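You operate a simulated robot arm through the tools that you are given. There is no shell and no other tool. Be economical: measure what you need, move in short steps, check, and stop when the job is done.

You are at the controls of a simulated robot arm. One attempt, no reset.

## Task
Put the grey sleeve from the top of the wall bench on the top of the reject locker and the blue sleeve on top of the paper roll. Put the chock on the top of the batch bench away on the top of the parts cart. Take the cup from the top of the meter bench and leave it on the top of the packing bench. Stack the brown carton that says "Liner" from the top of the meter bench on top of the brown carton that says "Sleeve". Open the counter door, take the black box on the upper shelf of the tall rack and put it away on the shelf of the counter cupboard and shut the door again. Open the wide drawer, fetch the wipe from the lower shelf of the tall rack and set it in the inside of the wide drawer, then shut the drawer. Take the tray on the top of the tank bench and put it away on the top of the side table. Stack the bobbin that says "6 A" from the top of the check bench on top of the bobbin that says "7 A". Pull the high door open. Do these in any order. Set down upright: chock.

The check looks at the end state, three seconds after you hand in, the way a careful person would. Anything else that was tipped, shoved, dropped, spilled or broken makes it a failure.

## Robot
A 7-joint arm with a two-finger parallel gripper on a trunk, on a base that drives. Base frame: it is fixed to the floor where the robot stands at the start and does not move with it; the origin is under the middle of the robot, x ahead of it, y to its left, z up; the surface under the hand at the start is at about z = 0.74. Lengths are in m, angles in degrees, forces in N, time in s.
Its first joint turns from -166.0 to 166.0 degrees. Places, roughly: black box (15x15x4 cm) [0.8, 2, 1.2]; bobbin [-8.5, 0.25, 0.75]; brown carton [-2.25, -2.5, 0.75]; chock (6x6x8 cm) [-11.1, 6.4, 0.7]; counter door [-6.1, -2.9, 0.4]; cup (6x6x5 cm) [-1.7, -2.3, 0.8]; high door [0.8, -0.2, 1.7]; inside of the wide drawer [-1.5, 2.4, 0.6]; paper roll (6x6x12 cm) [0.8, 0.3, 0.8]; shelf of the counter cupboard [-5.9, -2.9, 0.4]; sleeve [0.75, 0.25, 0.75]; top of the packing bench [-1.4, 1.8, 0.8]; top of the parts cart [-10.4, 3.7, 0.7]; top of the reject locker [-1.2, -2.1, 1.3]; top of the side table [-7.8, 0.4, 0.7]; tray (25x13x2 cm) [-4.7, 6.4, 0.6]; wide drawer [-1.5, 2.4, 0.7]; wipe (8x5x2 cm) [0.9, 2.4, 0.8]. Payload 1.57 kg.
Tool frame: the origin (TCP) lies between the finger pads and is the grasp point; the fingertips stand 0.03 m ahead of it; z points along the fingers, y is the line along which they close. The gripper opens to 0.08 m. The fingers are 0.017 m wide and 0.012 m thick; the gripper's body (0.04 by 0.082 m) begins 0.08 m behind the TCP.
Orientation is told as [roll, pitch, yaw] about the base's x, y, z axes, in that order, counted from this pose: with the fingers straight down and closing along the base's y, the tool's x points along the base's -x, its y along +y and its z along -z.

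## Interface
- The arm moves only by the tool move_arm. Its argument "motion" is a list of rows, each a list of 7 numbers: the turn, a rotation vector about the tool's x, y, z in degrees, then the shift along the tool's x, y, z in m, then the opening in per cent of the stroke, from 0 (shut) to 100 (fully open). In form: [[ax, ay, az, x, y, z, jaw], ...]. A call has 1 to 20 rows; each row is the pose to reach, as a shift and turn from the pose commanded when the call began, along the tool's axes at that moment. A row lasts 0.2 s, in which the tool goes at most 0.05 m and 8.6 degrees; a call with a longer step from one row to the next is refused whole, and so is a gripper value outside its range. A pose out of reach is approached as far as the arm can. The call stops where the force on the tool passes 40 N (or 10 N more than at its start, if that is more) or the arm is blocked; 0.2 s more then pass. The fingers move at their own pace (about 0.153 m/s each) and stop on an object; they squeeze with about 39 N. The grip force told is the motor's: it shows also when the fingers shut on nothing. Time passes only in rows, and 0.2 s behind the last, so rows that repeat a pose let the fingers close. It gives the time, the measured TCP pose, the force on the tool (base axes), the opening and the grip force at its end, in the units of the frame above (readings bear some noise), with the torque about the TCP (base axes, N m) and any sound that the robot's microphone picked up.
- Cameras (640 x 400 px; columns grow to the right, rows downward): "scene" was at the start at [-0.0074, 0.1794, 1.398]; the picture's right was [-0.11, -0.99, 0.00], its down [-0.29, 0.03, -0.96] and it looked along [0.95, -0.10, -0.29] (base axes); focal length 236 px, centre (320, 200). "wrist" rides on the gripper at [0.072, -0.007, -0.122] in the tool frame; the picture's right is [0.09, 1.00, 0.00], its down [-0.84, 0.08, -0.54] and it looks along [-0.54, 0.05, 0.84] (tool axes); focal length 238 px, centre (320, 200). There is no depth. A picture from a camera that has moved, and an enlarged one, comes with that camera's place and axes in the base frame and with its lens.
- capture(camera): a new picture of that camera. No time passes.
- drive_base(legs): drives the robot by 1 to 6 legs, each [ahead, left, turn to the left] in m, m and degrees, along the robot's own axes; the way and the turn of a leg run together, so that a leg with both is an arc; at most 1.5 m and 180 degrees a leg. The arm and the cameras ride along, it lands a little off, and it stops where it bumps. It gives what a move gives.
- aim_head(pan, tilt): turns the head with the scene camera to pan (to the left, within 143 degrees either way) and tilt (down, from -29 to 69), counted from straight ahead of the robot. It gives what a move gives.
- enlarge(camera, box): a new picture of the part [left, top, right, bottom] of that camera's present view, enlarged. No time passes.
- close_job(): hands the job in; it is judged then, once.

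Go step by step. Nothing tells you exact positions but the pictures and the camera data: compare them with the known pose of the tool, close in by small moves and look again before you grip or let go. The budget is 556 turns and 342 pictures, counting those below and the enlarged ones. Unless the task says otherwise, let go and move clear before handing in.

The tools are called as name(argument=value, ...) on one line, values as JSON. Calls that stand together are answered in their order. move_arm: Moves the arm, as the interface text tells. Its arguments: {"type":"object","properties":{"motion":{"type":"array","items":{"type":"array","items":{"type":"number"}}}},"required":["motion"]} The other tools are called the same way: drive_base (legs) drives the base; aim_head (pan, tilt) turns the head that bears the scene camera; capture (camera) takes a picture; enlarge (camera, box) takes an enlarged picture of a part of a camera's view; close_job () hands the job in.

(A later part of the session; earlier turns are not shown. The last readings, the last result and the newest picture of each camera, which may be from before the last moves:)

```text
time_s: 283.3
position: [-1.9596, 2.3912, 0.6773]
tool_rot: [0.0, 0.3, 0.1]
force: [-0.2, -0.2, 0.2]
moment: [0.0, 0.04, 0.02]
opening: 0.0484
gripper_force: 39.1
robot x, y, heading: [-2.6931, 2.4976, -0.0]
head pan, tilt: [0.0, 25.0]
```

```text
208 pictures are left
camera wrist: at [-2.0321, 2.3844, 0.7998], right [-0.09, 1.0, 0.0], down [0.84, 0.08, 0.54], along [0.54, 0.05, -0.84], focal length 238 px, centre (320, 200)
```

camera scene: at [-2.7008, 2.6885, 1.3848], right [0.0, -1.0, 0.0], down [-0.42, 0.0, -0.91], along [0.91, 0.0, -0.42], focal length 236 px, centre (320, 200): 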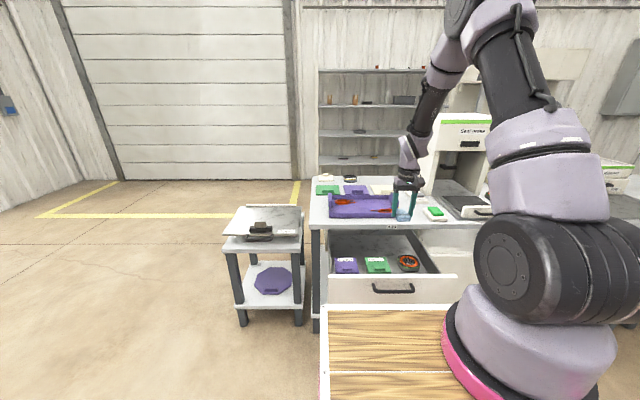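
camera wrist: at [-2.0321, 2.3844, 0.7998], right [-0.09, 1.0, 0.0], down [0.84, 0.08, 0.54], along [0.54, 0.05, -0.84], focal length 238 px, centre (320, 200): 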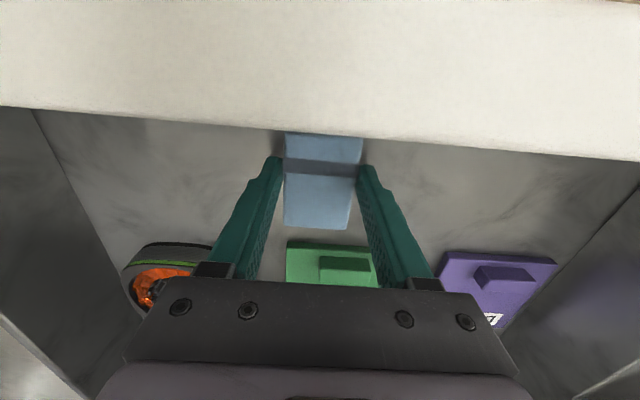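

move_arm(motion=[[0, 0, 0, 0, 0, 0.003, 0], [0, 0, 0, 0, 0, 0.006, 0], [0, 0, 0, 0, 0, 0.008, 0]])

move_arm(motion=[[0, 0, 0, 0, 0, 0.003, 0], [0, 0, 0, 0, 0, 0.006, 0], [0, 0, 0, 0, 0, 0.006, 0]])

```text
time_s: 284.1
position: [-1.9557, 2.3917, 0.672]
tool_rot: [0.0, -0.1, 0.0]
force: [1.3, 0.0, 15.4]
moment: [-0.01, 0.41, 0.0]
opening: 0.0485
gripper_force: 39.0
robot x, y, heading: [-2.6942, 2.4989, -0.3]
head pan, tilt: [0.0, 25.0]
stopped in row 3: the force on the tool passed its limit at 44 N (the readings are from after the stop); the commanded pose is now the measured one
```

```text
time_s: 284.4
position: [-1.9519, 2.3916, 0.6727]
tool_rot: [0.0, -0.2, 0.0]
force: [1.2, 0.3, 16.1]
moment: [0.0, 0.46, -0.04]
opening: 0.0483
gripper_force: 39.1
robot x, y, heading: [-2.6945, 2.4986, -0.0]
head pan, tilt: [0.0, 25.0]
stopped in row 1: the force on the tool passed its limit at 46 N (the readings are from after the stop); the commanded pose is now the measured one
```

capture(camera="wrist")

enlarge(camera="scene", box=[350, 220, 450, 290])

```text
207 pictures are left
camera wrist: at [-2.0272, 2.3846, 0.795], right [-0.09, 1.0, 0.0], down [0.83, 0.08, 0.55], along [0.54, 0.05, -0.84], focal length 238 px, centre (320, 200)
```

wrist: 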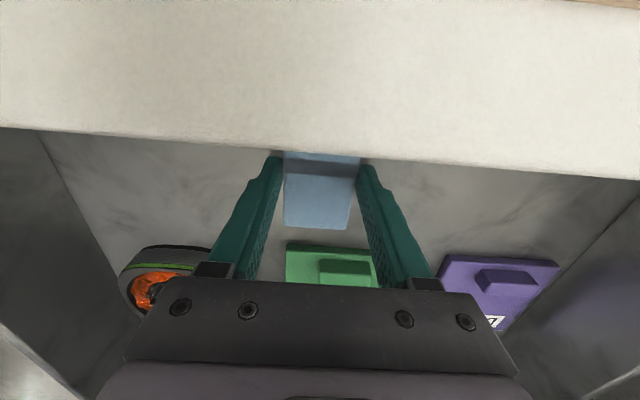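

```text
5.71 times, centred on (400, 255) of scene
camera zoom: at [-2.7012, 2.6886, 1.3847], right [0.0, -1.0, 0.0], down [-0.42, 0.0, -0.91], along [0.91, 0.0, -0.42], focal length 1351 px, centre (-137, -114)
```

zoom: 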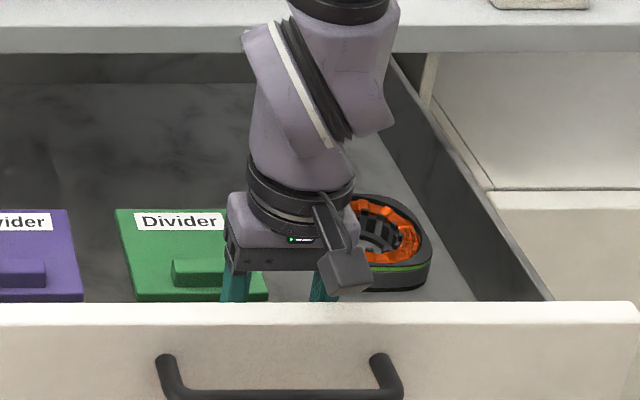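

move_arm(motion=[[0, 0, 0, 0, 0, -0.0005, 75], [0, 0, 0, 0, 0, -0.0005, 85], [0, 0, 0, 0, 0, -0.0005, 85], [0, 0, 0, 0, 0, -0.03, 85], [0, 0, 0, 0, 0, -0.07, 85], [0, 0, 0, 0, 0, -0.11, 85], [0, 0, 0, 0, 0, -0.15, 85], [0, 0, 0, 0, 0, -0.2, 85]])

capture(camera="wrist")

```text
time_s: 286.2
position: [-1.9573, 2.3881, 0.8741]
tool_rot: [0.0, -0.2, -0.1]
force: [0.4, 0.4, 0.0]
moment: [0.03, 0.03, -0.02]
opening: 0.0678
gripper_force: 0.1
robot x, y, heading: [-2.6929, 2.4989, -0.1]
head pan, tilt: [0.0, 25.0]
```

```text
205 pictures are left
camera wrist: at [-2.0307, 2.3814, 0.9958], right [-0.09, 1.0, 0.0], down [0.84, 0.08, 0.54], along [0.54, 0.05, -0.84], focal length 238 px, centre (320, 200)
```

wrist: 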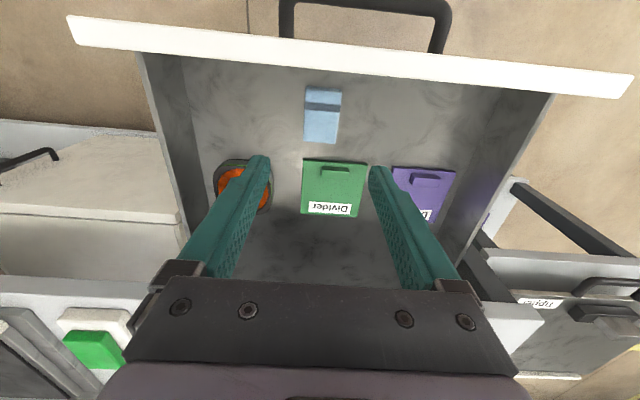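

Wipe lies flat in the drawer. Now close the drawer: back off, lower closed fingers in front of the handle and push.

drive_base(legs=[[-0.26, 0, 0]])

move_arm(motion=[[0, 0, 0, 0, 0.03, 0.04, 0], [0, 0, 0, 0, 0.03, 0.08, 0], [0, 0, 0, 0, 0.03, 0.12, 0], [0, 0, 0, 0, 0.03, 0.15, 0]])

capture(camera="wrist")

capture(camera="scene")

```text
time_s: 288.1
position: [-2.2214, 2.3877, 0.873]
tool_rot: [0.0, -0.2, -0.2]
force: [0.1, 0.4, -0.3]
moment: [-0.02, 0.02, 0.0]
opening: 0.0681
gripper_force: 0.0
robot x, y, heading: [-2.9567, 2.4996, -0.2]
head pan, tilt: [0.0, 25.0]
```

```text
time_s: 289.1
position: [-2.2222, 2.4173, 0.7227]
tool_rot: [-0.1, -0.2, -0.1]
force: [-0.8, -0.4, -0.3]
moment: [0.0, 0.0, 0.01]
opening: 0.0001
gripper_force: 20.9
robot x, y, heading: [-2.9591, 2.5019, -0.5]
head pan, tilt: [0.0, 25.0]
```

```text
204 pictures are left
camera wrist: at [-2.2955, 2.4111, 0.8455], right [-0.09, 1.0, 0.0], down [0.83, 0.08, 0.55], along [0.54, 0.05, -0.84], focal length 238 px, centre (320, 200)
```

wrist: 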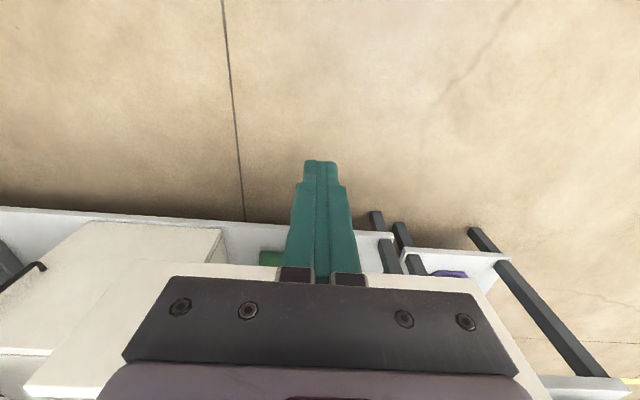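

```text
203 pictures are left
camera scene: at [-2.9655, 2.6892, 1.3847], right [0.0, -1.0, 0.0], down [-0.42, 0.0, -0.91], along [0.91, 0.0, -0.42], focal length 236 px, centre (320, 200)
```

scene: 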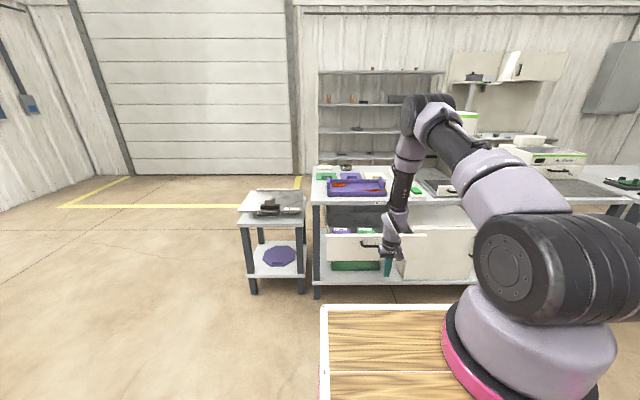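

drive_base(legs=[[0.3, 0, 0]])

capture(camera="scene")

```text
time_s: 291.2
position: [-1.9117, 2.4173, 0.7229]
tool_rot: [0.1, -0.2, -0.1]
force: [0.7, -0.8, 0.4]
moment: [-0.01, -0.03, -0.01]
opening: 0.0002
gripper_force: 21.2
robot x, y, heading: [-2.6505, 2.4964, -0.1]
head pan, tilt: [0.0, 25.0]
```

```text
202 pictures are left
camera scene: at [-2.656, 2.6883, 1.3848], right [0.0, -1.0, 0.0], down [-0.42, 0.0, -0.91], along [0.91, 0.0, -0.42], focal length 236 px, centre (320, 200)
```

scene: 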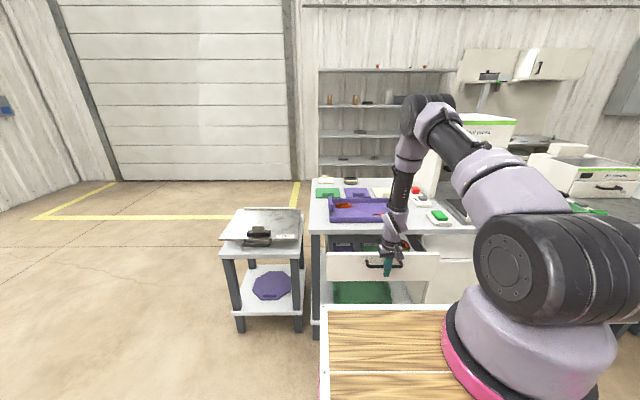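

move_arm(motion=[[0, -4, 0, 0.02, 0, 0, 0], [0, -12, 0, 0.03, 0, 0, 0], [0, -20, 0, 0.03, 0, 0, 0], [0, -28, 0, 0.03, 0, 0, 0], [0, -36, 0, 0.03, 0, 0, 0], [0, -42, 0, 0.03, 0, 0, 0]])

drive_base(legs=[[0.16, 0, 0]])

capture(camera="wrist")

enlarge(camera="scene", box=[300, 200, 480, 320])

```text
time_s: 292.6
position: [-1.9425, 2.4172, 0.724]
tool_rot: [-0.1, -42.3, -0.1]
force: [0.2, -0.6, 0.2]
moment: [-0.01, 0.01, -0.02]
opening: 0.0
gripper_force: 21.3
robot x, y, heading: [-2.6492, 2.4977, -0.2]
head pan, tilt: [0.0, 25.0]
```

```text
time_s: 294.0
position: [-1.7831, 2.4195, 0.7243]
tool_rot: [0.0, -42.2, 0.2]
force: [-0.2, -0.4, 0.0]
moment: [-0.01, -0.01, -0.01]
opening: 0.0
gripper_force: 21.6
robot x, y, heading: [-2.4894, 2.5003, -0.0]
head pan, tilt: [0.0, 25.0]
```

```text
201 pictures are left
camera wrist: at [-1.9187, 2.4125, 0.7662], right [-0.07, 1.0, -0.06], down [0.26, 0.08, 0.96], along [0.96, 0.05, -0.26], focal length 238 px, centre (320, 200)
```

wrist: 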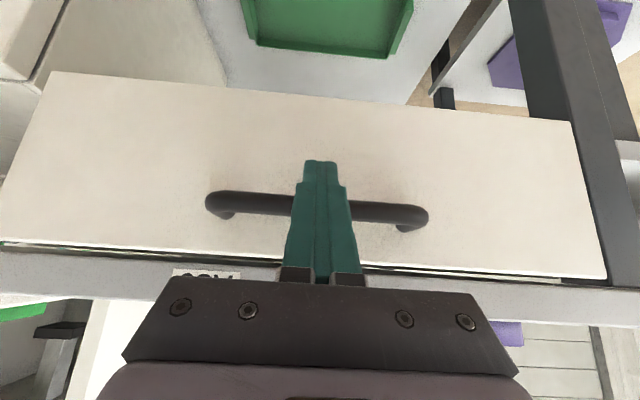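

```text
3.33 times, centred on (390, 260) of scene
camera zoom: at [-2.497, 2.6882, 1.3848], right [0.0, -1.0, 0.0], down [-0.42, 0.0, -0.91], along [0.91, 0.0, -0.42], focal length 788 px, centre (87, 0)
```

zoom: 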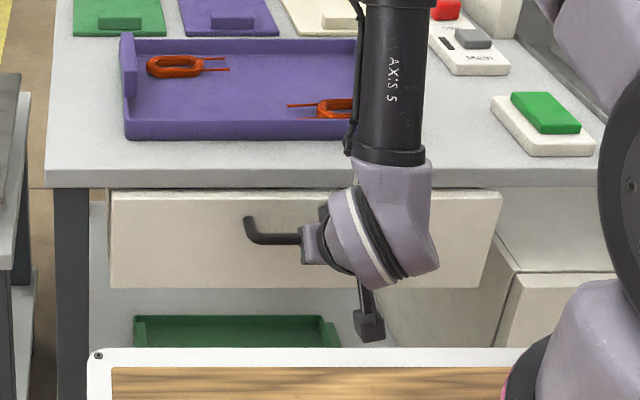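

move_arm(motion=[[0, 0, 0, -0.0149, 0, 0.0134, 0], [0, 0, 0, -0.0223, 0, 0.02, 0], [0, 0, 0, -0.0297, 0, 0.0268, 0], [0, 0, 0, -0.0371, 0, 0.0334, 0], [0, 0, 0, -0.0446, 0, 0.04, 0]])

enlarge(camera="scene", box=[300, 200, 480, 320])

capture(camera="wrist")

```text
time_s: 294.7
position: [-1.7593, 2.4199, 0.7188]
tool_rot: [0.1, -41.1, -0.2]
force: [0.1, 0.2, -0.4]
moment: [0.01, 0.02, 0.01]
opening: 0.0
gripper_force: 21.9
robot x, y, heading: [-2.4857, 2.5027, -0.1]
head pan, tilt: [0.0, 25.0]
stopped in row 3: the force on the tool passed its limit at 51 N (the readings are from after the stop); the commanded pose is now the measured one
```

```text
3.33 times, centred on (390, 260) of scene
camera zoom: at [-2.4976, 2.6882, 1.3847], right [0.0, -1.0, 0.0], down [-0.42, 0.0, -0.91], along [0.91, 0.0, -0.42], focal length 788 px, centre (87, 0)
```

zoom: 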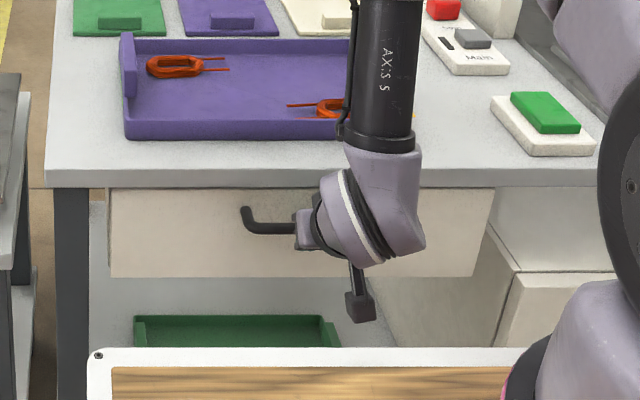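

```text
198 pictures are left
camera wrist: at [-1.895, 2.4133, 0.765], right [-0.07, 1.0, -0.06], down [0.27, 0.08, 0.96], along [0.96, 0.05, -0.28], focal length 238 px, centre (320, 200)
```

wrist: 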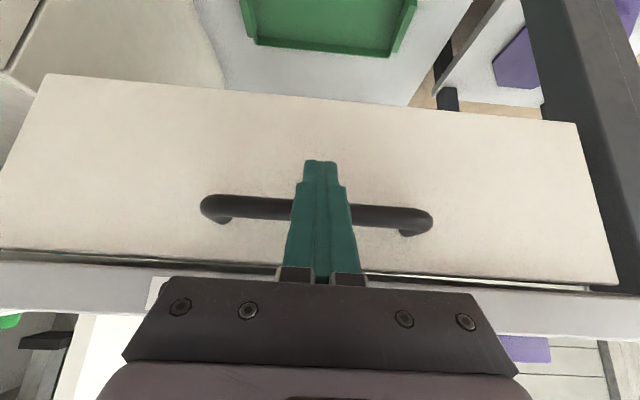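

move_arm(motion=[[0, 0, 0, -0.0074, 0, 0.0067, 0], [0, 0, 0, -0.0149, 0, 0.0134, 0], [0, 0, 0, -0.0223, 0, 0.02, 0]])

move_arm(motion=[[0, 0, 0, -0.0074, 0, 0.0067, 0], [0, 0, 0, -0.0149, 0, 0.0134, 0], [0, 0, 0, -0.0223, 0, 0.02, 0]])

enlarge(camera="scene", box=[300, 200, 480, 320])

```text
time_s: 295.1
position: [-1.7564, 2.4194, 0.7144]
tool_rot: [0.0, -40.2, -0.1]
force: [-3.9, 0.6, -2.3]
moment: [-0.03, -0.06, 0.04]
opening: 0.0
gripper_force: 20.8
robot x, y, heading: [-2.4914, 2.5026, 0.1]
head pan, tilt: [0.0, 25.0]
stopped in row 2: the force on the tool passed its limit at 52 N (the readings are from after the stop); the commanded pose is now the measured one
```

```text
time_s: 295.6
position: [-1.7549, 2.4195, 0.7117]
tool_rot: [0.3, -39.2, -0.3]
force: [-0.2, 0.3, 0.3]
moment: [0.0, 0.0, 0.0]
opening: 0.0004
gripper_force: 21.3
robot x, y, heading: [-2.4888, 2.4993, 0.2]
head pan, tilt: [0.0, 25.0]
stopped in row 2: the force on the tool passed its limit at 49 N (the readings are from after the stop); the commanded pose is now the measured one
```

```text
3.33 times, centred on (390, 260) of scene
camera zoom: at [-2.4983, 2.6882, 1.3847], right [0.0, -1.0, 0.0], down [-0.42, 0.0, -0.91], along [0.91, 0.0, -0.42], focal length 788 px, centre (87, 0)
```

zoom: 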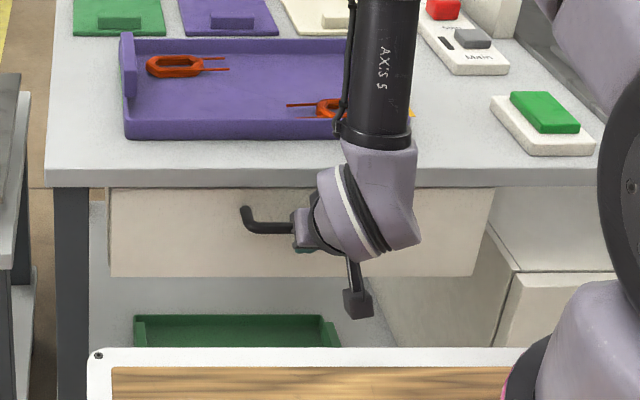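

Drawer looks closed. Retreat, restore arm posture.

drive_base(legs=[[-0.25, 0, 0]])

move_arm(motion=[[0, 8, 0, -0.01, 0, -0.04, 0], [0, 16, 0, -0.02, 0, -0.08, 0], [0, 24, 0, -0.03, 0, -0.12, 0], [0, 32, 0, -0.04, 0, -0.16, 0], [0, 40, 0, -0.06, 0, -0.2, 0], [0, 40, 0, -0.08, 0, -0.24, 0], [0, 40, 0, -0.1, 0, -0.28, 0], [0, 40, 0, -0.12, 0, -0.32, 0]])

capture(camera="scene")

```text
time_s: 297.4
position: [-2.0044, 2.4184, 0.7123]
tool_rot: [0.1, -39.2, -0.3]
force: [-0.7, 0.8, 0.0]
moment: [-0.01, -0.01, -0.01]
opening: 0.0
gripper_force: 21.5
robot x, y, heading: [-2.7389, 2.4995, 0.1]
head pan, tilt: [0.0, 25.0]
```

```text
time_s: 299.2
position: [-2.1155, 2.4164, 1.035]
tool_rot: [0.1, 0.8, -0.2]
force: [0.7, 1.0, -0.8]
moment: [-0.05, 0.02, -0.02]
opening: 0.0
gripper_force: 21.1
robot x, y, heading: [-2.7409, 2.496, 0.2]
head pan, tilt: [0.0, 25.0]
```

```text
196 pictures are left
camera scene: at [-2.7472, 2.6881, 1.3848], right [0.0, -1.0, 0.0], down [-0.42, 0.0, -0.91], along [0.91, 0.0, -0.42], focal length 236 px, centre (320, 200)
```

scene: 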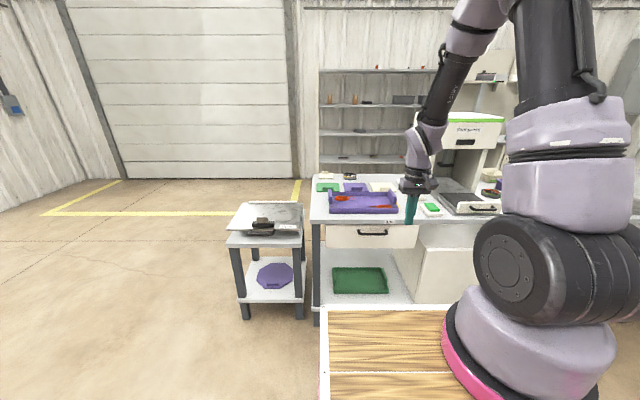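

Drawer closed. Now drive back around to the wall bench for the blue sleeve.

drive_base(legs=[[0, 1.4, 0], [1.3, 0, 0], [1.25, 0, 0], [0, -1.3, 0], [0, -1.2, 0], [0, -1.0, 0]])

capture(camera="scene")

```text
time_s: 334.9
position: [0.5159, 0.3737, 1.0355]
tool_rot: [0.2, 0.8, 2.5]
force: [-0.4, -0.5, 0.0]
moment: [-0.06, -0.02, 0.0]
opening: 0.0001
gripper_force: 21.2
robot x, y, heading: [-0.1131, 0.4272, 3.0]
head pan, tilt: [0.0, 25.0]
```

```text
195 pictures are left
camera scene: at [-0.1284, 0.6141, 1.3848], right [0.05, -1.0, 0.0], down [-0.42, -0.02, -0.91], along [0.91, 0.04, -0.42], focal length 236 px, centre (320, 200)
```

scene: 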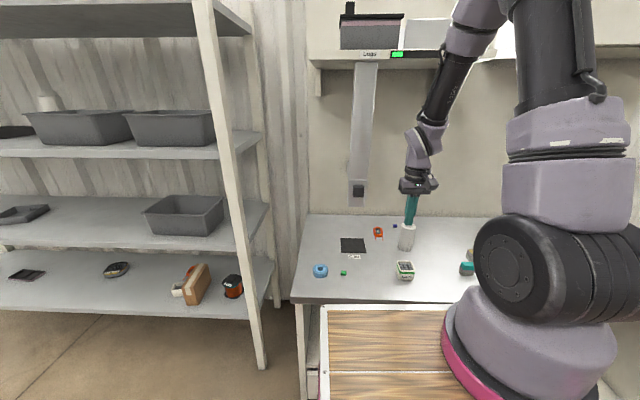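

drive_base(legs=[[0.08, 0, -3]])

move_arm(motion=[[0, 0, 0, -0.04, -0.01, 0, 50], [0, 0, 0, -0.08, -0.02, 0, 50], [0, 0, 0, -0.12, -0.03, 0, 50], [0, 0, 0, -0.16, -0.04, 0, 50], [0, 0, 0, -0.2, -0.05, 0, 50], [0, 0, 0, -0.24, -0.06, 0, 50]])

capture(camera="wrist")

enlarge(camera="scene", box=[320, 190, 440, 290])

```text
time_s: 336.0
position: [0.5927, 0.3421, 1.0352]
tool_rot: [0.3, 0.7, -0.4]
force: [0.0, -0.8, 0.5]
moment: [0.05, -0.03, -0.05]
opening: 0.0
gripper_force: 21.0
robot x, y, heading: [-0.0327, 0.4283, -0.4]
head pan, tilt: [0.0, 25.0]
```

```text
time_s: 337.4
position: [0.8332, 0.2805, 1.0328]
tool_rot: [0.1, 0.7, -0.3]
force: [0.4, -1.3, 0.4]
moment: [0.0, -0.03, -0.01]
opening: 0.0401
gripper_force: 0.1
robot x, y, heading: [-0.0339, 0.4296, -0.4]
head pan, tilt: [0.0, 25.0]
```

```text
194 pictures are left
camera wrist: at [0.7606, 0.2736, 1.1561], right [-0.08, 1.0, 0.0], down [0.84, 0.07, 0.53], along [0.53, 0.05, -0.85], focal length 238 px, centre (320, 200)
```

wrist: 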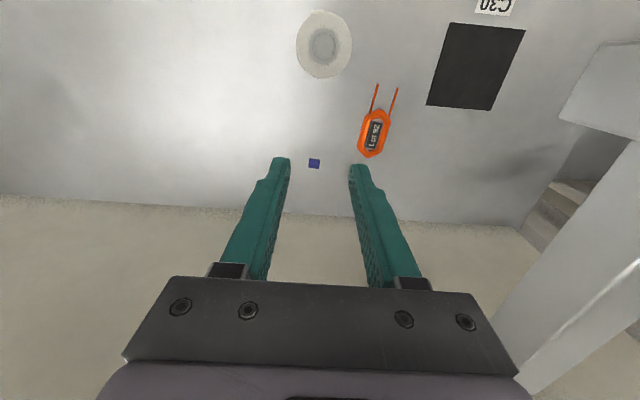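

```text
4.00 times, centred on (380, 240) of scene
camera zoom: at [-0.0382, 0.6167, 1.3847], right [0.0, -1.0, 0.0], down [-0.42, 0.0, -0.91], along [0.91, 0.0, -0.42], focal length 946 px, centre (80, 40)
```

zoom: 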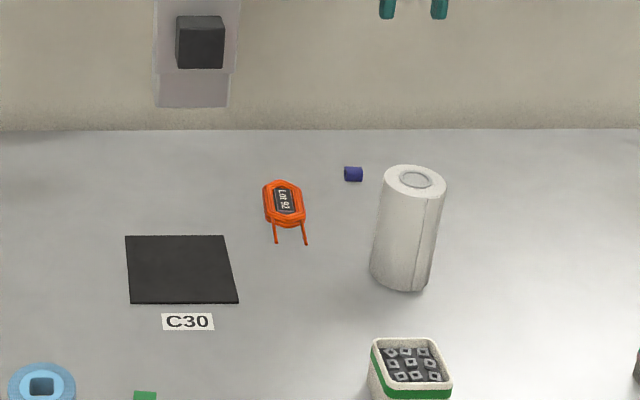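

move_arm(motion=[[0, 0, 0, -0.04, 0, 0.02, 50], [0, 0, 0, -0.08, 0, 0.045, 50], [0, 0, 0, -0.104, 0, 0.08, 50], [0, 0, 0, -0.104, 0, 0.12, 50]])

capture(camera="wrist")

enlarge(camera="wrist", box=[270, 90, 370, 160])

```text
time_s: 338.4
position: [0.9333, 0.2817, 0.9135]
tool_rot: [0.1, 0.6, -0.3]
force: [-0.1, -0.4, 0.0]
moment: [0.0, 0.0, 0.01]
opening: 0.04
gripper_force: 0.0
robot x, y, heading: [-0.029, 0.4248, -0.2]
head pan, tilt: [0.0, 25.0]
```

```text
192 pictures are left
camera wrist: at [0.8608, 0.2742, 1.0374], right [-0.08, 1.0, 0.0], down [0.84, 0.07, 0.53], along [0.53, 0.05, -0.85], focal length 238 px, centre (320, 200)
```

wrist: 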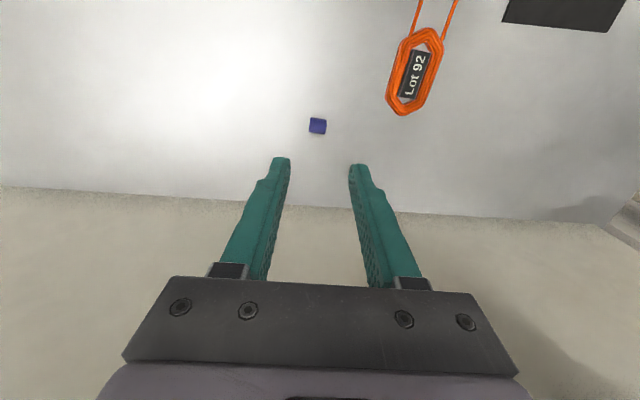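

```text
5.71 times, centred on (320, 125) of wrist
camera zoom: at [0.8608, 0.2742, 1.0374], right [-0.08, 1.0, 0.0], down [0.84, 0.07, 0.53], along [0.53, 0.05, -0.85], focal length 1362 px, centre (320, 629)
```

zoom: 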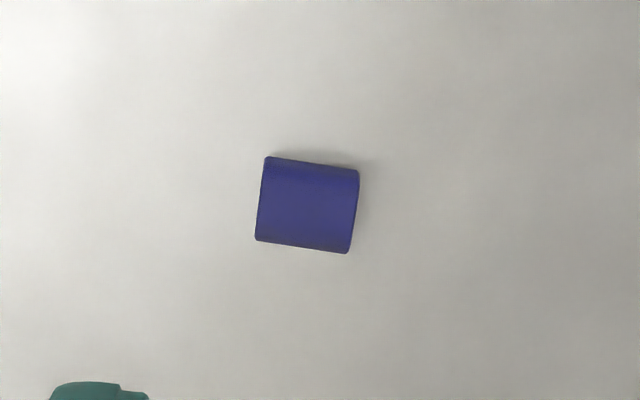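

move_arm(motion=[[0, 0, 0, -0.003, -0.002, 0.045, 55], [0, 0, 0, -0.003, -0.002, 0.09, 55], [0, 0, 0, -0.003, -0.002, 0.12, 55], [0, 0, 0, -0.003, -0.002, 0.138, 55], [0, 0, 0, -0.003, -0.002, 0.138, 20], [0, 0, 0, -0.003, -0.002, 0.138, 0], [0, 0, 0, -0.003, -0.002, 0.138, 0]])

capture(camera="wrist")

```text
time_s: 340.0
position: [0.9366, 0.28, 0.7738]
tool_rot: [0.2, 0.6, -0.5]
force: [1.2, 0.1, 0.3]
moment: [-0.01, 0.02, -0.01]
opening: 0.0183
gripper_force: 32.8
robot x, y, heading: [-0.029, 0.4256, -0.1]
head pan, tilt: [0.0, 25.0]
```

```text
190 pictures are left
camera wrist: at [0.8649, 0.2733, 0.8969], right [-0.08, 1.0, 0.0], down [0.84, 0.07, 0.53], along [0.53, 0.05, -0.85], focal length 238 px, centre (320, 200)
```

wrist: 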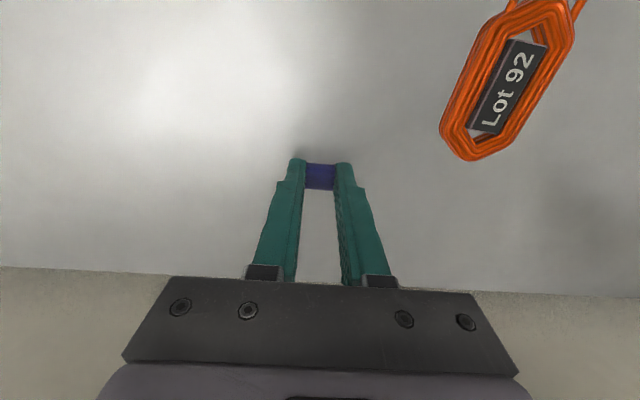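

move_arm(motion=[[0, 0, 0, 0, 0, -0.045, 0], [0, 0, 0, 0, 0, -0.09, 0], [0, 0, 0, 0, 0, -0.135, 0], [0, 0, 0, 0, 0, -0.18, 0], [0, 0, 0, 0.04, 0, -0.2, 0], [0, 0, 0, 0.085, 0, -0.2, 0], [0, 0, 0, 0.13, 0, -0.2, 0], [0, 0, 0, 0.16, 0, -0.2, 0]])

capture(camera="wrist")

enlarge(camera="scene", box=[380, 200, 460, 270])

```text
time_s: 341.8
position: [0.7783, 0.2787, 0.9718]
tool_rot: [0.2, 0.8, -0.5]
force: [-0.6, 0.7, -0.3]
moment: [-0.01, 0.01, 0.01]
opening: 0.0183
gripper_force: 32.4
robot x, y, heading: [-0.0294, 0.4305, -0.1]
head pan, tilt: [0.0, 25.0]
```

```text
189 pictures are left
camera wrist: at [0.707, 0.272, 1.095], right [-0.08, 1.0, 0.0], down [0.84, 0.07, 0.53], along [0.53, 0.05, -0.85], focal length 238 px, centre (320, 200)
```

wrist: 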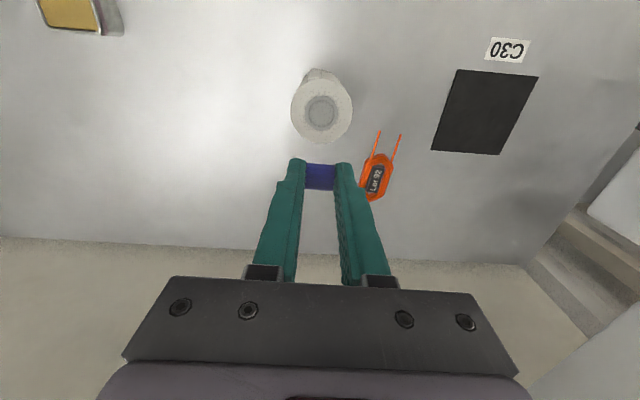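

```text
5.71 times, centred on (420, 235) of scene
camera zoom: at [-0.0373, 0.6166, 1.3848], right [0.0, -1.0, 0.0], down [-0.42, 0.0, -0.91], along [0.91, 0.0, -0.42], focal length 1351 px, centre (-251, 0)
```

zoom: 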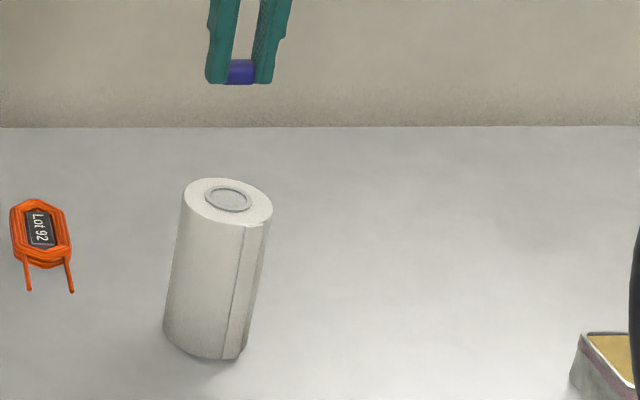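

move_arm(motion=[[0, 0, 0, 0.012, -0.0005, 0.0, 0], [0, 0, 0, 0.023, -0.001, 0.02, 0], [0, 0, 0, 0.023, -0.001, 0.045, 0], [0, 0, 0, 0.023, -0.001, 0.06, 0], [0, 0, 0, 0.023, -0.001, 0.06, 0]])

enlarge(camera="wrist", box=[260, 110, 380, 210])

enlarge(camera="scene", box=[380, 200, 460, 270])

```text
time_s: 343.0
position: [0.7549, 0.2798, 0.9145]
tool_rot: [0.1, 0.8, -0.4]
force: [-0.3, 0.1, -0.3]
moment: [0.03, 0.01, -0.02]
opening: 0.0181
gripper_force: 32.7
robot x, y, heading: [-0.0304, 0.4268, -0.2]
head pan, tilt: [0.0, 25.0]
```

```text
4.00 times, centred on (320, 160) of wrist
camera zoom: at [0.6834, 0.2724, 1.0383], right [-0.08, 1.0, 0.0], down [0.84, 0.07, 0.53], along [0.53, 0.05, -0.85], focal length 953 px, centre (320, 360)
```

zoom: 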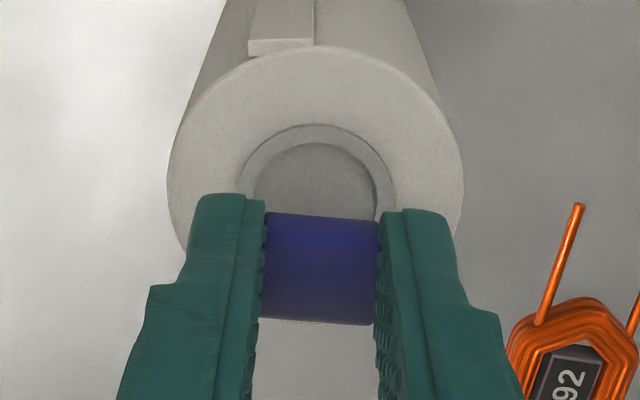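

```text
5.71 times, centred on (420, 235) of scene
camera zoom: at [-0.0377, 0.6166, 1.3848], right [0.0, -1.0, 0.0], down [-0.42, 0.0, -0.91], along [0.91, 0.0, -0.42], focal length 1351 px, centre (-251, 0)
```

zoom: 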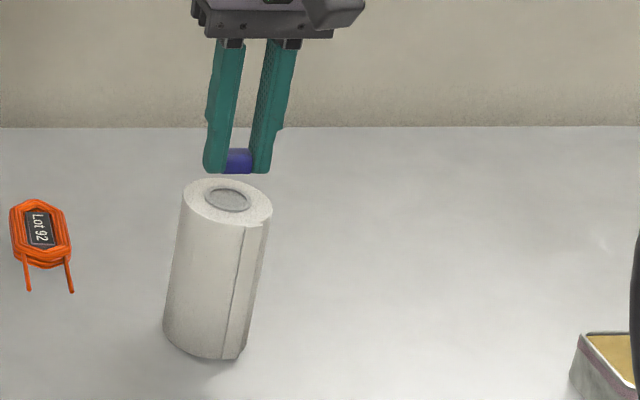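

move_arm(motion=[[0, 0, 0, 0.015, -0.001, 0.0, 0], [0, 0, 0, 0.015, -0.001, 0.006, 0], [0, 0, 0, 0.015, -0.001, 0.012, 0], [0, 0, 0, 0.015, -0.001, 0.012, 0]])

move_arm(motion=[[0, 0, 0, 0, 0, 0.002, 0], [0, 0, 0, 0, 0, 0.004, 0], [0, 0, 0, 0, 0, 0.004, 0]])

enlarge(camera="scene", box=[390, 200, 450, 250])

enlarge(camera="wrist", box=[260, 110, 380, 210])

```text
time_s: 344.0
position: [0.7404, 0.2788, 0.9026]
tool_rot: [0.3, 0.7, -0.4]
force: [0.3, -0.4, 1.1]
moment: [0.0, -0.03, 0.0]
opening: 0.0182
gripper_force: 32.7
robot x, y, heading: [-0.0284, 0.4292, 0.0]
head pan, tilt: [0.0, 25.0]
```

```text
time_s: 344.8
position: [0.7406, 0.2773, 0.898]
tool_rot: [0.2, 0.7, -0.4]
force: [-0.4, -0.3, -0.2]
moment: [0.04, 0.01, -0.01]
opening: 0.0182
gripper_force: 32.8
robot x, y, heading: [-0.0307, 0.4296, -0.0]
head pan, tilt: [0.0, 25.0]
```

```text
8.00 times, centred on (420, 225) of scene
camera zoom: at [-0.0377, 0.6166, 1.3848], right [0.0, -1.0, 0.0], down [-0.42, 0.0, -0.91], along [0.91, 0.0, -0.42], focal length 1892 px, centre (-480, 0)
```

zoom: 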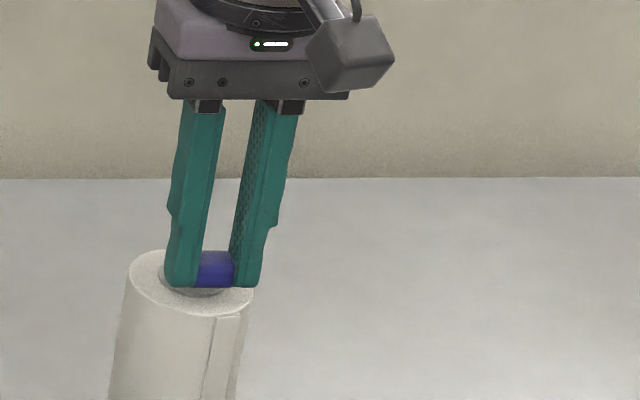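

```text
4.00 times, centred on (320, 160) of wrist
camera zoom: at [0.6683, 0.2708, 1.0225], right [-0.08, 1.0, 0.0], down [0.84, 0.07, 0.53], along [0.53, 0.05, -0.85], focal length 953 px, centre (320, 360)
```

zoom: 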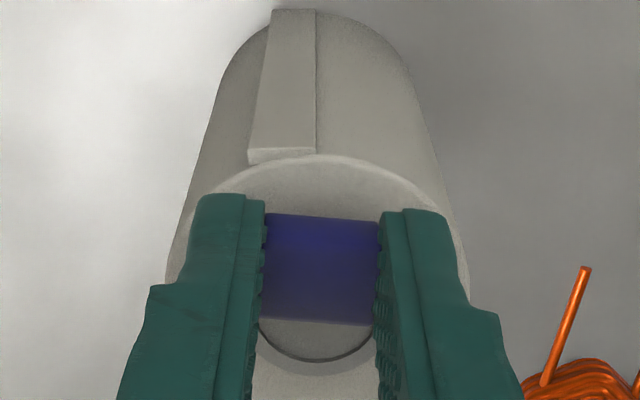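

move_arm(motion=[[0, 0, 0, 0, 0, 0.0015, 0], [0, 0, 0, 0, 0, 0.003, 0], [0, 0, 0, 0, 0, 0.003, 0]])

move_arm(motion=[[0, 0, 0, 0, 0, 0.0015, 0], [0, 0, 0, 0, 0, 0.0015, 0]])

```text
time_s: 345.6
position: [0.7406, 0.2779, 0.8957]
tool_rot: [0.2, 0.8, -0.3]
force: [0.5, -0.4, -0.7]
moment: [-0.03, 0.01, -0.01]
opening: 0.0182
gripper_force: 32.7
robot x, y, heading: [-0.029, 0.4263, -0.4]
head pan, tilt: [0.0, 25.0]
```

```text
time_s: 346.2
position: [0.7412, 0.277, 0.8937]
tool_rot: [0.2, 0.6, -0.5]
force: [0.9, -0.1, 0.5]
moment: [0.01, 0.02, 0.01]
opening: 0.0182
gripper_force: 32.9
robot x, y, heading: [-0.0295, 0.4248, -0.2]
head pan, tilt: [0.0, 25.0]
```

move_arm(motion=[[0, 0, 0, 0, 0, 0.001, 0], [0, 0, 0, 0, 0, 0.001, 0]])

move_arm(motion=[[0, 0, 0, 0, 0, 0.001, 0], [0, 0, 0, 0, 0, 0.001, 0]])

enlarge(camera="scene", box=[390, 200, 450, 250])

```text
time_s: 346.8
position: [0.7397, 0.2775, 0.8934]
tool_rot: [0.2, 0.6, -0.4]
force: [-0.6, -0.3, -0.2]
moment: [0.04, -0.01, 0.0]
opening: 0.0183
gripper_force: 32.6
robot x, y, heading: [-0.0275, 0.4263, -0.1]
head pan, tilt: [0.0, 25.0]
```

```text
time_s: 347.4
position: [0.7399, 0.2773, 0.8912]
tool_rot: [0.2, 0.7, -0.4]
force: [-0.3, 0.4, -0.5]
moment: [0.01, 0.02, 0.01]
opening: 0.018
gripper_force: 32.7
robot x, y, heading: [-0.0335, 0.4272, -0.2]
head pan, tilt: [0.0, 25.0]
```

```text
8.00 times, centred on (420, 225) of scene
camera zoom: at [-0.0377, 0.6166, 1.3848], right [0.0, -1.0, 0.0], down [-0.42, 0.0, -0.91], along [0.91, 0.0, -0.42], focal length 1892 px, centre (-480, 0)
```

zoom: 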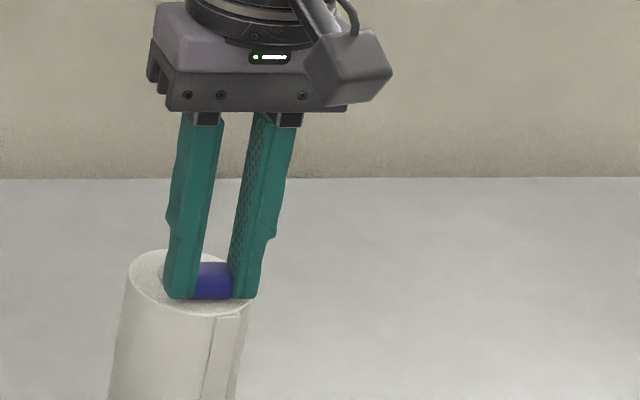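

move_arm(motion=[[0, 0, 0, 0, 0, 0.0015, 0], [0, 0, 0, 0, 0, 0.0015, 0]])

move_arm(motion=[[0, 0, 0, 0, 0, 0.0015, 0], [0, 0, 0, 0, 0, 0.0015, 0]])

move_arm(motion=[[0, 0, 0, 0, 0, 0.0015, 0], [0, 0, 0, 0, 0, 0.0015, 0]])

```text
time_s: 348.0
position: [0.7407, 0.278, 0.8911]
tool_rot: [0.1, 0.7, -0.4]
force: [-1.5, 0.1, 9.7]
moment: [-0.02, -0.01, 0.0]
opening: 0.0184
gripper_force: 32.2
robot x, y, heading: [-0.03, 0.4282, -0.5]
head pan, tilt: [0.0, 25.0]
```

```text
time_s: 348.6
position: [0.741, 0.2782, 0.8906]
tool_rot: [0.1, 0.7, -0.4]
force: [-1.8, 1.3, 32.1]
moment: [0.03, -0.01, -0.01]
opening: 0.018
gripper_force: 32.4
robot x, y, heading: [-0.0276, 0.4267, -0.0]
head pan, tilt: [0.0, 25.0]
```

```text
time_s: 349.0
position: [0.7413, 0.2778, 0.8906]
tool_rot: [0.1, 0.4, -0.4]
force: [-4.8, 0.8, 17.9]
moment: [0.02, 0.14, 0.0]
opening: 0.0181
gripper_force: 33.0
robot x, y, heading: [-0.0269, 0.4297, -0.4]
head pan, tilt: [0.0, 25.0]
stopped in row 2: the force on the tool passed its limit at 44 N (the readings are from after the stop); the commanded pose is now the measured one
```

Contact. Release and rise.

move_arm(motion=[[0, 0, 0, 0, 0, -0.0005, 35], [0, 0, 0, 0, 0, -0.0005, 50], [0, 0, 0, 0, 0, -0.0005, 50], [0, 0, 0, 0, 0, -0.02, 50], [0, 0, 0, 0, 0, -0.06, 50], [0, 0, 0, 0, 0, -0.1, 50], [0, 0, 0, 0, 0, -0.14, 50], [0, 0, 0, 0.04, 0, -0.17, 50], [0, 0, 0, 0.08, 0, -0.2, 50]])

enlarge(camera="scene", box=[380, 200, 460, 270])

```text
time_s: 351.0
position: [0.6642, 0.2777, 1.0886]
tool_rot: [0.0, 0.6, -0.4]
force: [0.4, 1.0, -1.1]
moment: [0.0, 0.01, -0.02]
opening: 0.0399
gripper_force: 0.1
robot x, y, heading: [-0.0333, 0.4277, -0.2]
head pan, tilt: [0.0, 25.0]
```

```text
5.71 times, centred on (420, 235) of scene
camera zoom: at [-0.0369, 0.6165, 1.3848], right [0.0, -1.0, 0.0], down [-0.42, 0.0, -0.91], along [0.91, 0.0, -0.42], focal length 1351 px, centre (-251, 0)
```

zoom: 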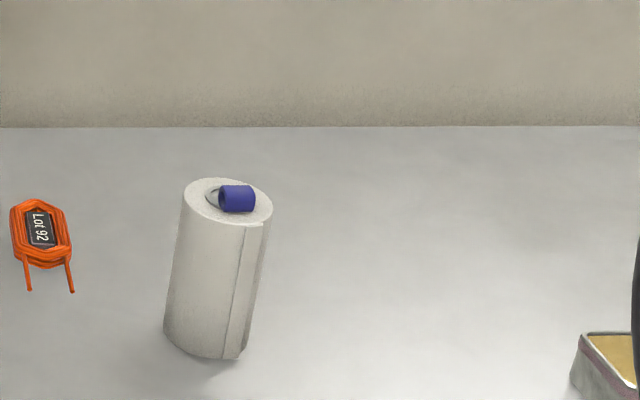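

Blue sleeve sits on the roll. Next the high door: look up at the cabinet.

drive_base(legs=[[-0.25, -0.35, 0]])

aim_head(pan=-15, tilt=-15)

capture(camera="scene")

```text
time_s: 353.6
position: [0.4105, -0.0738, 1.0895]
tool_rot: [0.1, 0.5, -0.7]
force: [-0.2, -0.5, 0.2]
moment: [-0.03, -0.01, 0.02]
opening: 0.0402
gripper_force: 0.0
robot x, y, heading: [-0.2861, 0.083, -0.5]
head pan, tilt: [0.0, 25.0]
```

```text
time_s: 354.7
position: [0.41, -0.0726, 1.0895]
tool_rot: [0.1, 0.4, -0.6]
force: [0.5, -0.3, -1.4]
moment: [0.02, -0.02, -0.01]
opening: 0.04
gripper_force: 0.0
robot x, y, heading: [-0.2864, 0.0801, -0.4]
head pan, tilt: [-15.0, -15.0]
```

```text
181 pictures are left
camera scene: at [-0.3047, 0.2495, 1.4475], right [-0.27, -0.96, 0.0], down [0.25, -0.07, -0.97], along [0.93, -0.26, 0.26], focal length 236 px, centre (320, 200)
```

scene: 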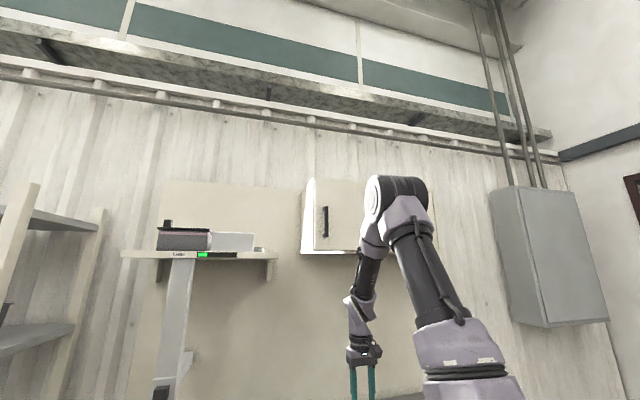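

drive_base(legs=[[0, 0, -45]])

aim_head(pan=40, tilt=-10)

capture(camera="scene")

enlarge(camera="scene", box=[260, 100, 480, 250])

```text
time_s: 357.1
position: [0.1018, -0.5154, 1.0891]
tool_rot: [0.2, 0.5, -45.4]
force: [-0.2, -0.6, 0.8]
moment: [-0.01, -0.01, -0.04]
opening: 0.0399
gripper_force: 0.1
robot x, y, heading: [-0.2825, 0.0829, -45.0]
head pan, tilt: [-15.0, -15.0]
```

```text
time_s: 358.4
position: [0.1015, -0.5164, 1.0898]
tool_rot: [0.1, 0.5, -45.3]
force: [-0.8, 0.2, 0.2]
moment: [-0.03, -0.03, -0.01]
opening: 0.0403
gripper_force: 0.1
robot x, y, heading: [-0.2855, 0.08, -45.2]
head pan, tilt: [40.0, -10.0]
```

```text
180 pictures are left
camera scene: at [-0.1358, 0.2771, 1.4404], right [-0.09, -1.0, 0.0], down [0.17, -0.02, -0.98], along [0.98, -0.09, 0.17], focal length 236 px, centre (320, 200)
```

scene: 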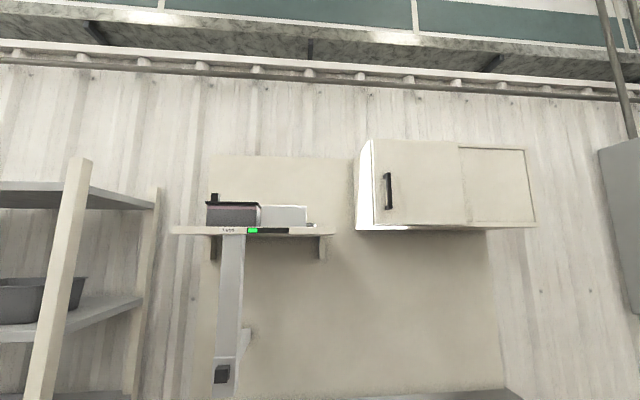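

```text
2.67 times, centred on (370, 175) of scene
camera zoom: at [-0.1358, 0.2771, 1.4404], right [-0.09, -1.0, 0.0], down [0.17, -0.02, -0.98], along [0.98, -0.09, 0.17], focal length 630 px, centre (187, 267)
```

zoom: 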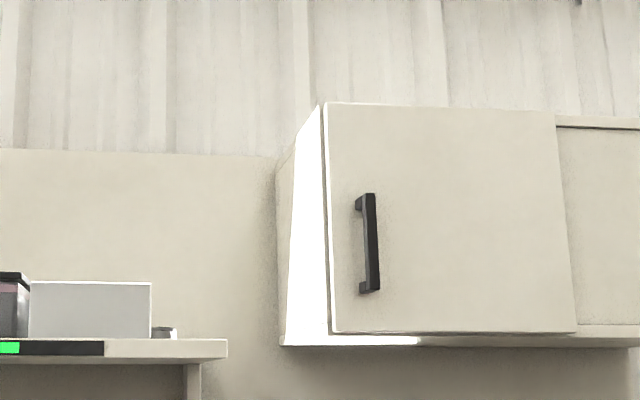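

Handle is at about (0.637,-0.034,1.612), hinge on the right at y≈-0.335. Realign the robot and raise the tool horizontally.

drive_base(legs=[[0, 0, 45.2], [0, -0.08, 0]])

move_arm(motion=[[0, -6, 0, 0, 0, -0.045, 100], [0, -12, 0, 0, 0, -0.09, 100], [0, -18, 0, 0, 0, -0.135, 100], [0, -24, 0, 0, 0, -0.18, 100], [0, -31, 0, 0, 0, -0.225, 100], [0, -38, 0, 0, 0, -0.27, 100], [0, -45, 0, 0, 0, -0.315, 100], [0, -52, 0, 0, 0, -0.36, 100], [0, -60, 0, 0, 0, -0.4, 100], [0, -68, 0, 0, 0, -0.44, 100], [0, -76, 0, 0, 0, -0.48, 100], [0, -84, 0, 0, 0, -0.52, 100], [0, -90, 0, 0, 0, -0.523, 100]])

aim_head(pan=0, tilt=-10)

capture(camera="scene")

capture(camera="wrist")

```text
time_s: 361.6
position: [0.4164, -0.1315, 1.0882]
tool_rot: [0.1, 0.5, 1.1]
force: [-0.9, 0.0, 0.3]
moment: [0.0, -0.04, 0.04]
opening: 0.04
gripper_force: 0.0
robot x, y, heading: [-0.2778, 0.0013, 1.2]
head pan, tilt: [40.0, -10.0]
```

```text
time_s: 364.4
position: [0.4221, -0.1317, 1.612]
tool_rot: [19.4, -89.5, -18.4]
force: [0.0, 0.8, 0.3]
moment: [0.0, -0.01, 0.0]
opening: 0.0799
gripper_force: 0.1
robot x, y, heading: [-0.2844, -0.0022, 1.1]
head pan, tilt: [40.0, -10.0]
```

```text
time_s: 365.4
position: [0.4217, -0.1332, 1.6106]
tool_rot: [13.0, -89.4, -11.8]
force: [-1.2, 0.3, -0.6]
moment: [-0.02, -0.01, -0.03]
opening: 0.0801
gripper_force: 0.1
robot x, y, heading: [-0.2788, 0.0002, 1.2]
head pan, tilt: [0.0, -10.0]
```

```text
178 pictures are left
camera scene: at [-0.3022, 0.1902, 1.4404], right [0.02, -1.0, 0.0], down [0.17, 0.0, -0.98], along [0.98, 0.02, 0.17], focal length 236 px, centre (320, 200)
```

scene: 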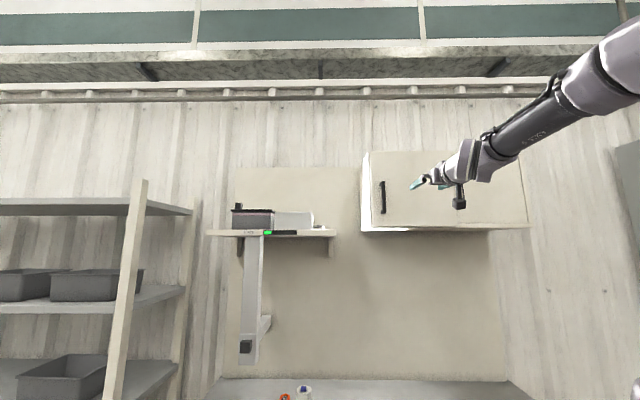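

```text
177 pictures are left
camera wrist: at [0.2975, -0.1418, 1.5414], right [-0.02, 1.0, -0.09], down [-0.53, 0.07, 0.84], along [0.84, 0.06, 0.53], focal length 238 px, centre (320, 200)
```

wrist: 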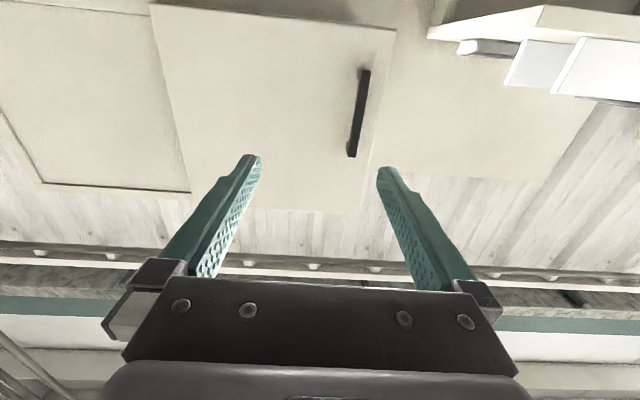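

move_arm(motion=[[0, 0, 0, -0.004, 0.02, 0.04, 100], [0, 0, 0, -0.008, 0.04, 0.08, 100], [0, 0, 0, -0.012, 0.06, 0.12, 100], [0, 0, 0, -0.017, 0.075, 0.16, 100], [0, 0, 0, -0.017, 0.075, 0.19, 100]])

capture(camera="wrist")

capture(camera="scene")

```text
time_s: 366.6
position: [0.61, -0.0515, 1.6285]
tool_rot: [15.1, -89.5, -14.0]
force: [-1.0, -0.4, 1.6]
moment: [0.0, 0.07, -0.01]
opening: 0.0799
gripper_force: 0.1
robot x, y, heading: [-0.278, 0.002, 1.1]
head pan, tilt: [0.0, -10.0]
```

```text
176 pictures are left
camera wrist: at [0.4863, -0.0599, 1.5583], right [-0.02, 1.0, -0.09], down [-0.54, 0.07, 0.84], along [0.84, 0.06, 0.53], focal length 238 px, centre (320, 200)
```

wrist: 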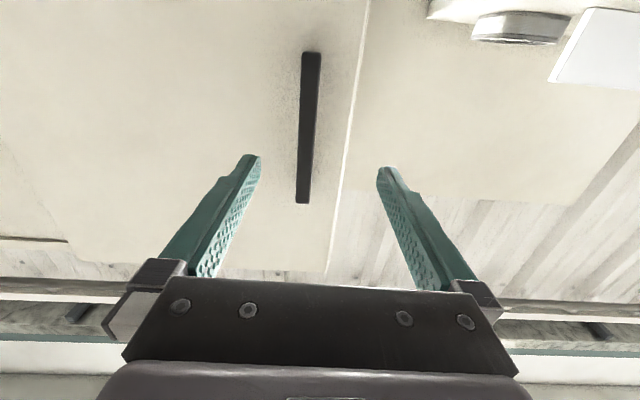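

```text
175 pictures are left
camera scene: at [-0.3027, 0.1901, 1.4404], right [0.02, -1.0, 0.0], down [0.17, 0.0, -0.98], along [0.98, 0.02, 0.17], focal length 236 px, centre (320, 200)
```

scene: 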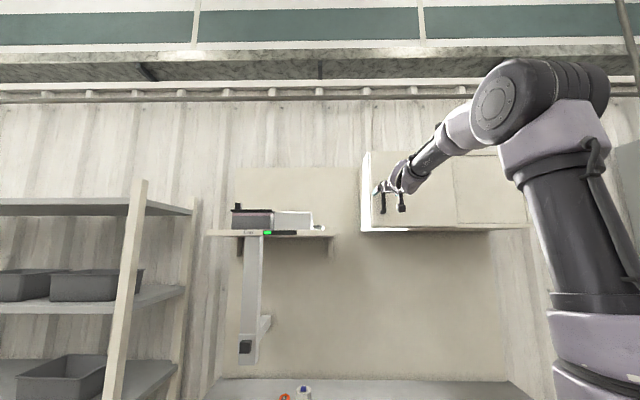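

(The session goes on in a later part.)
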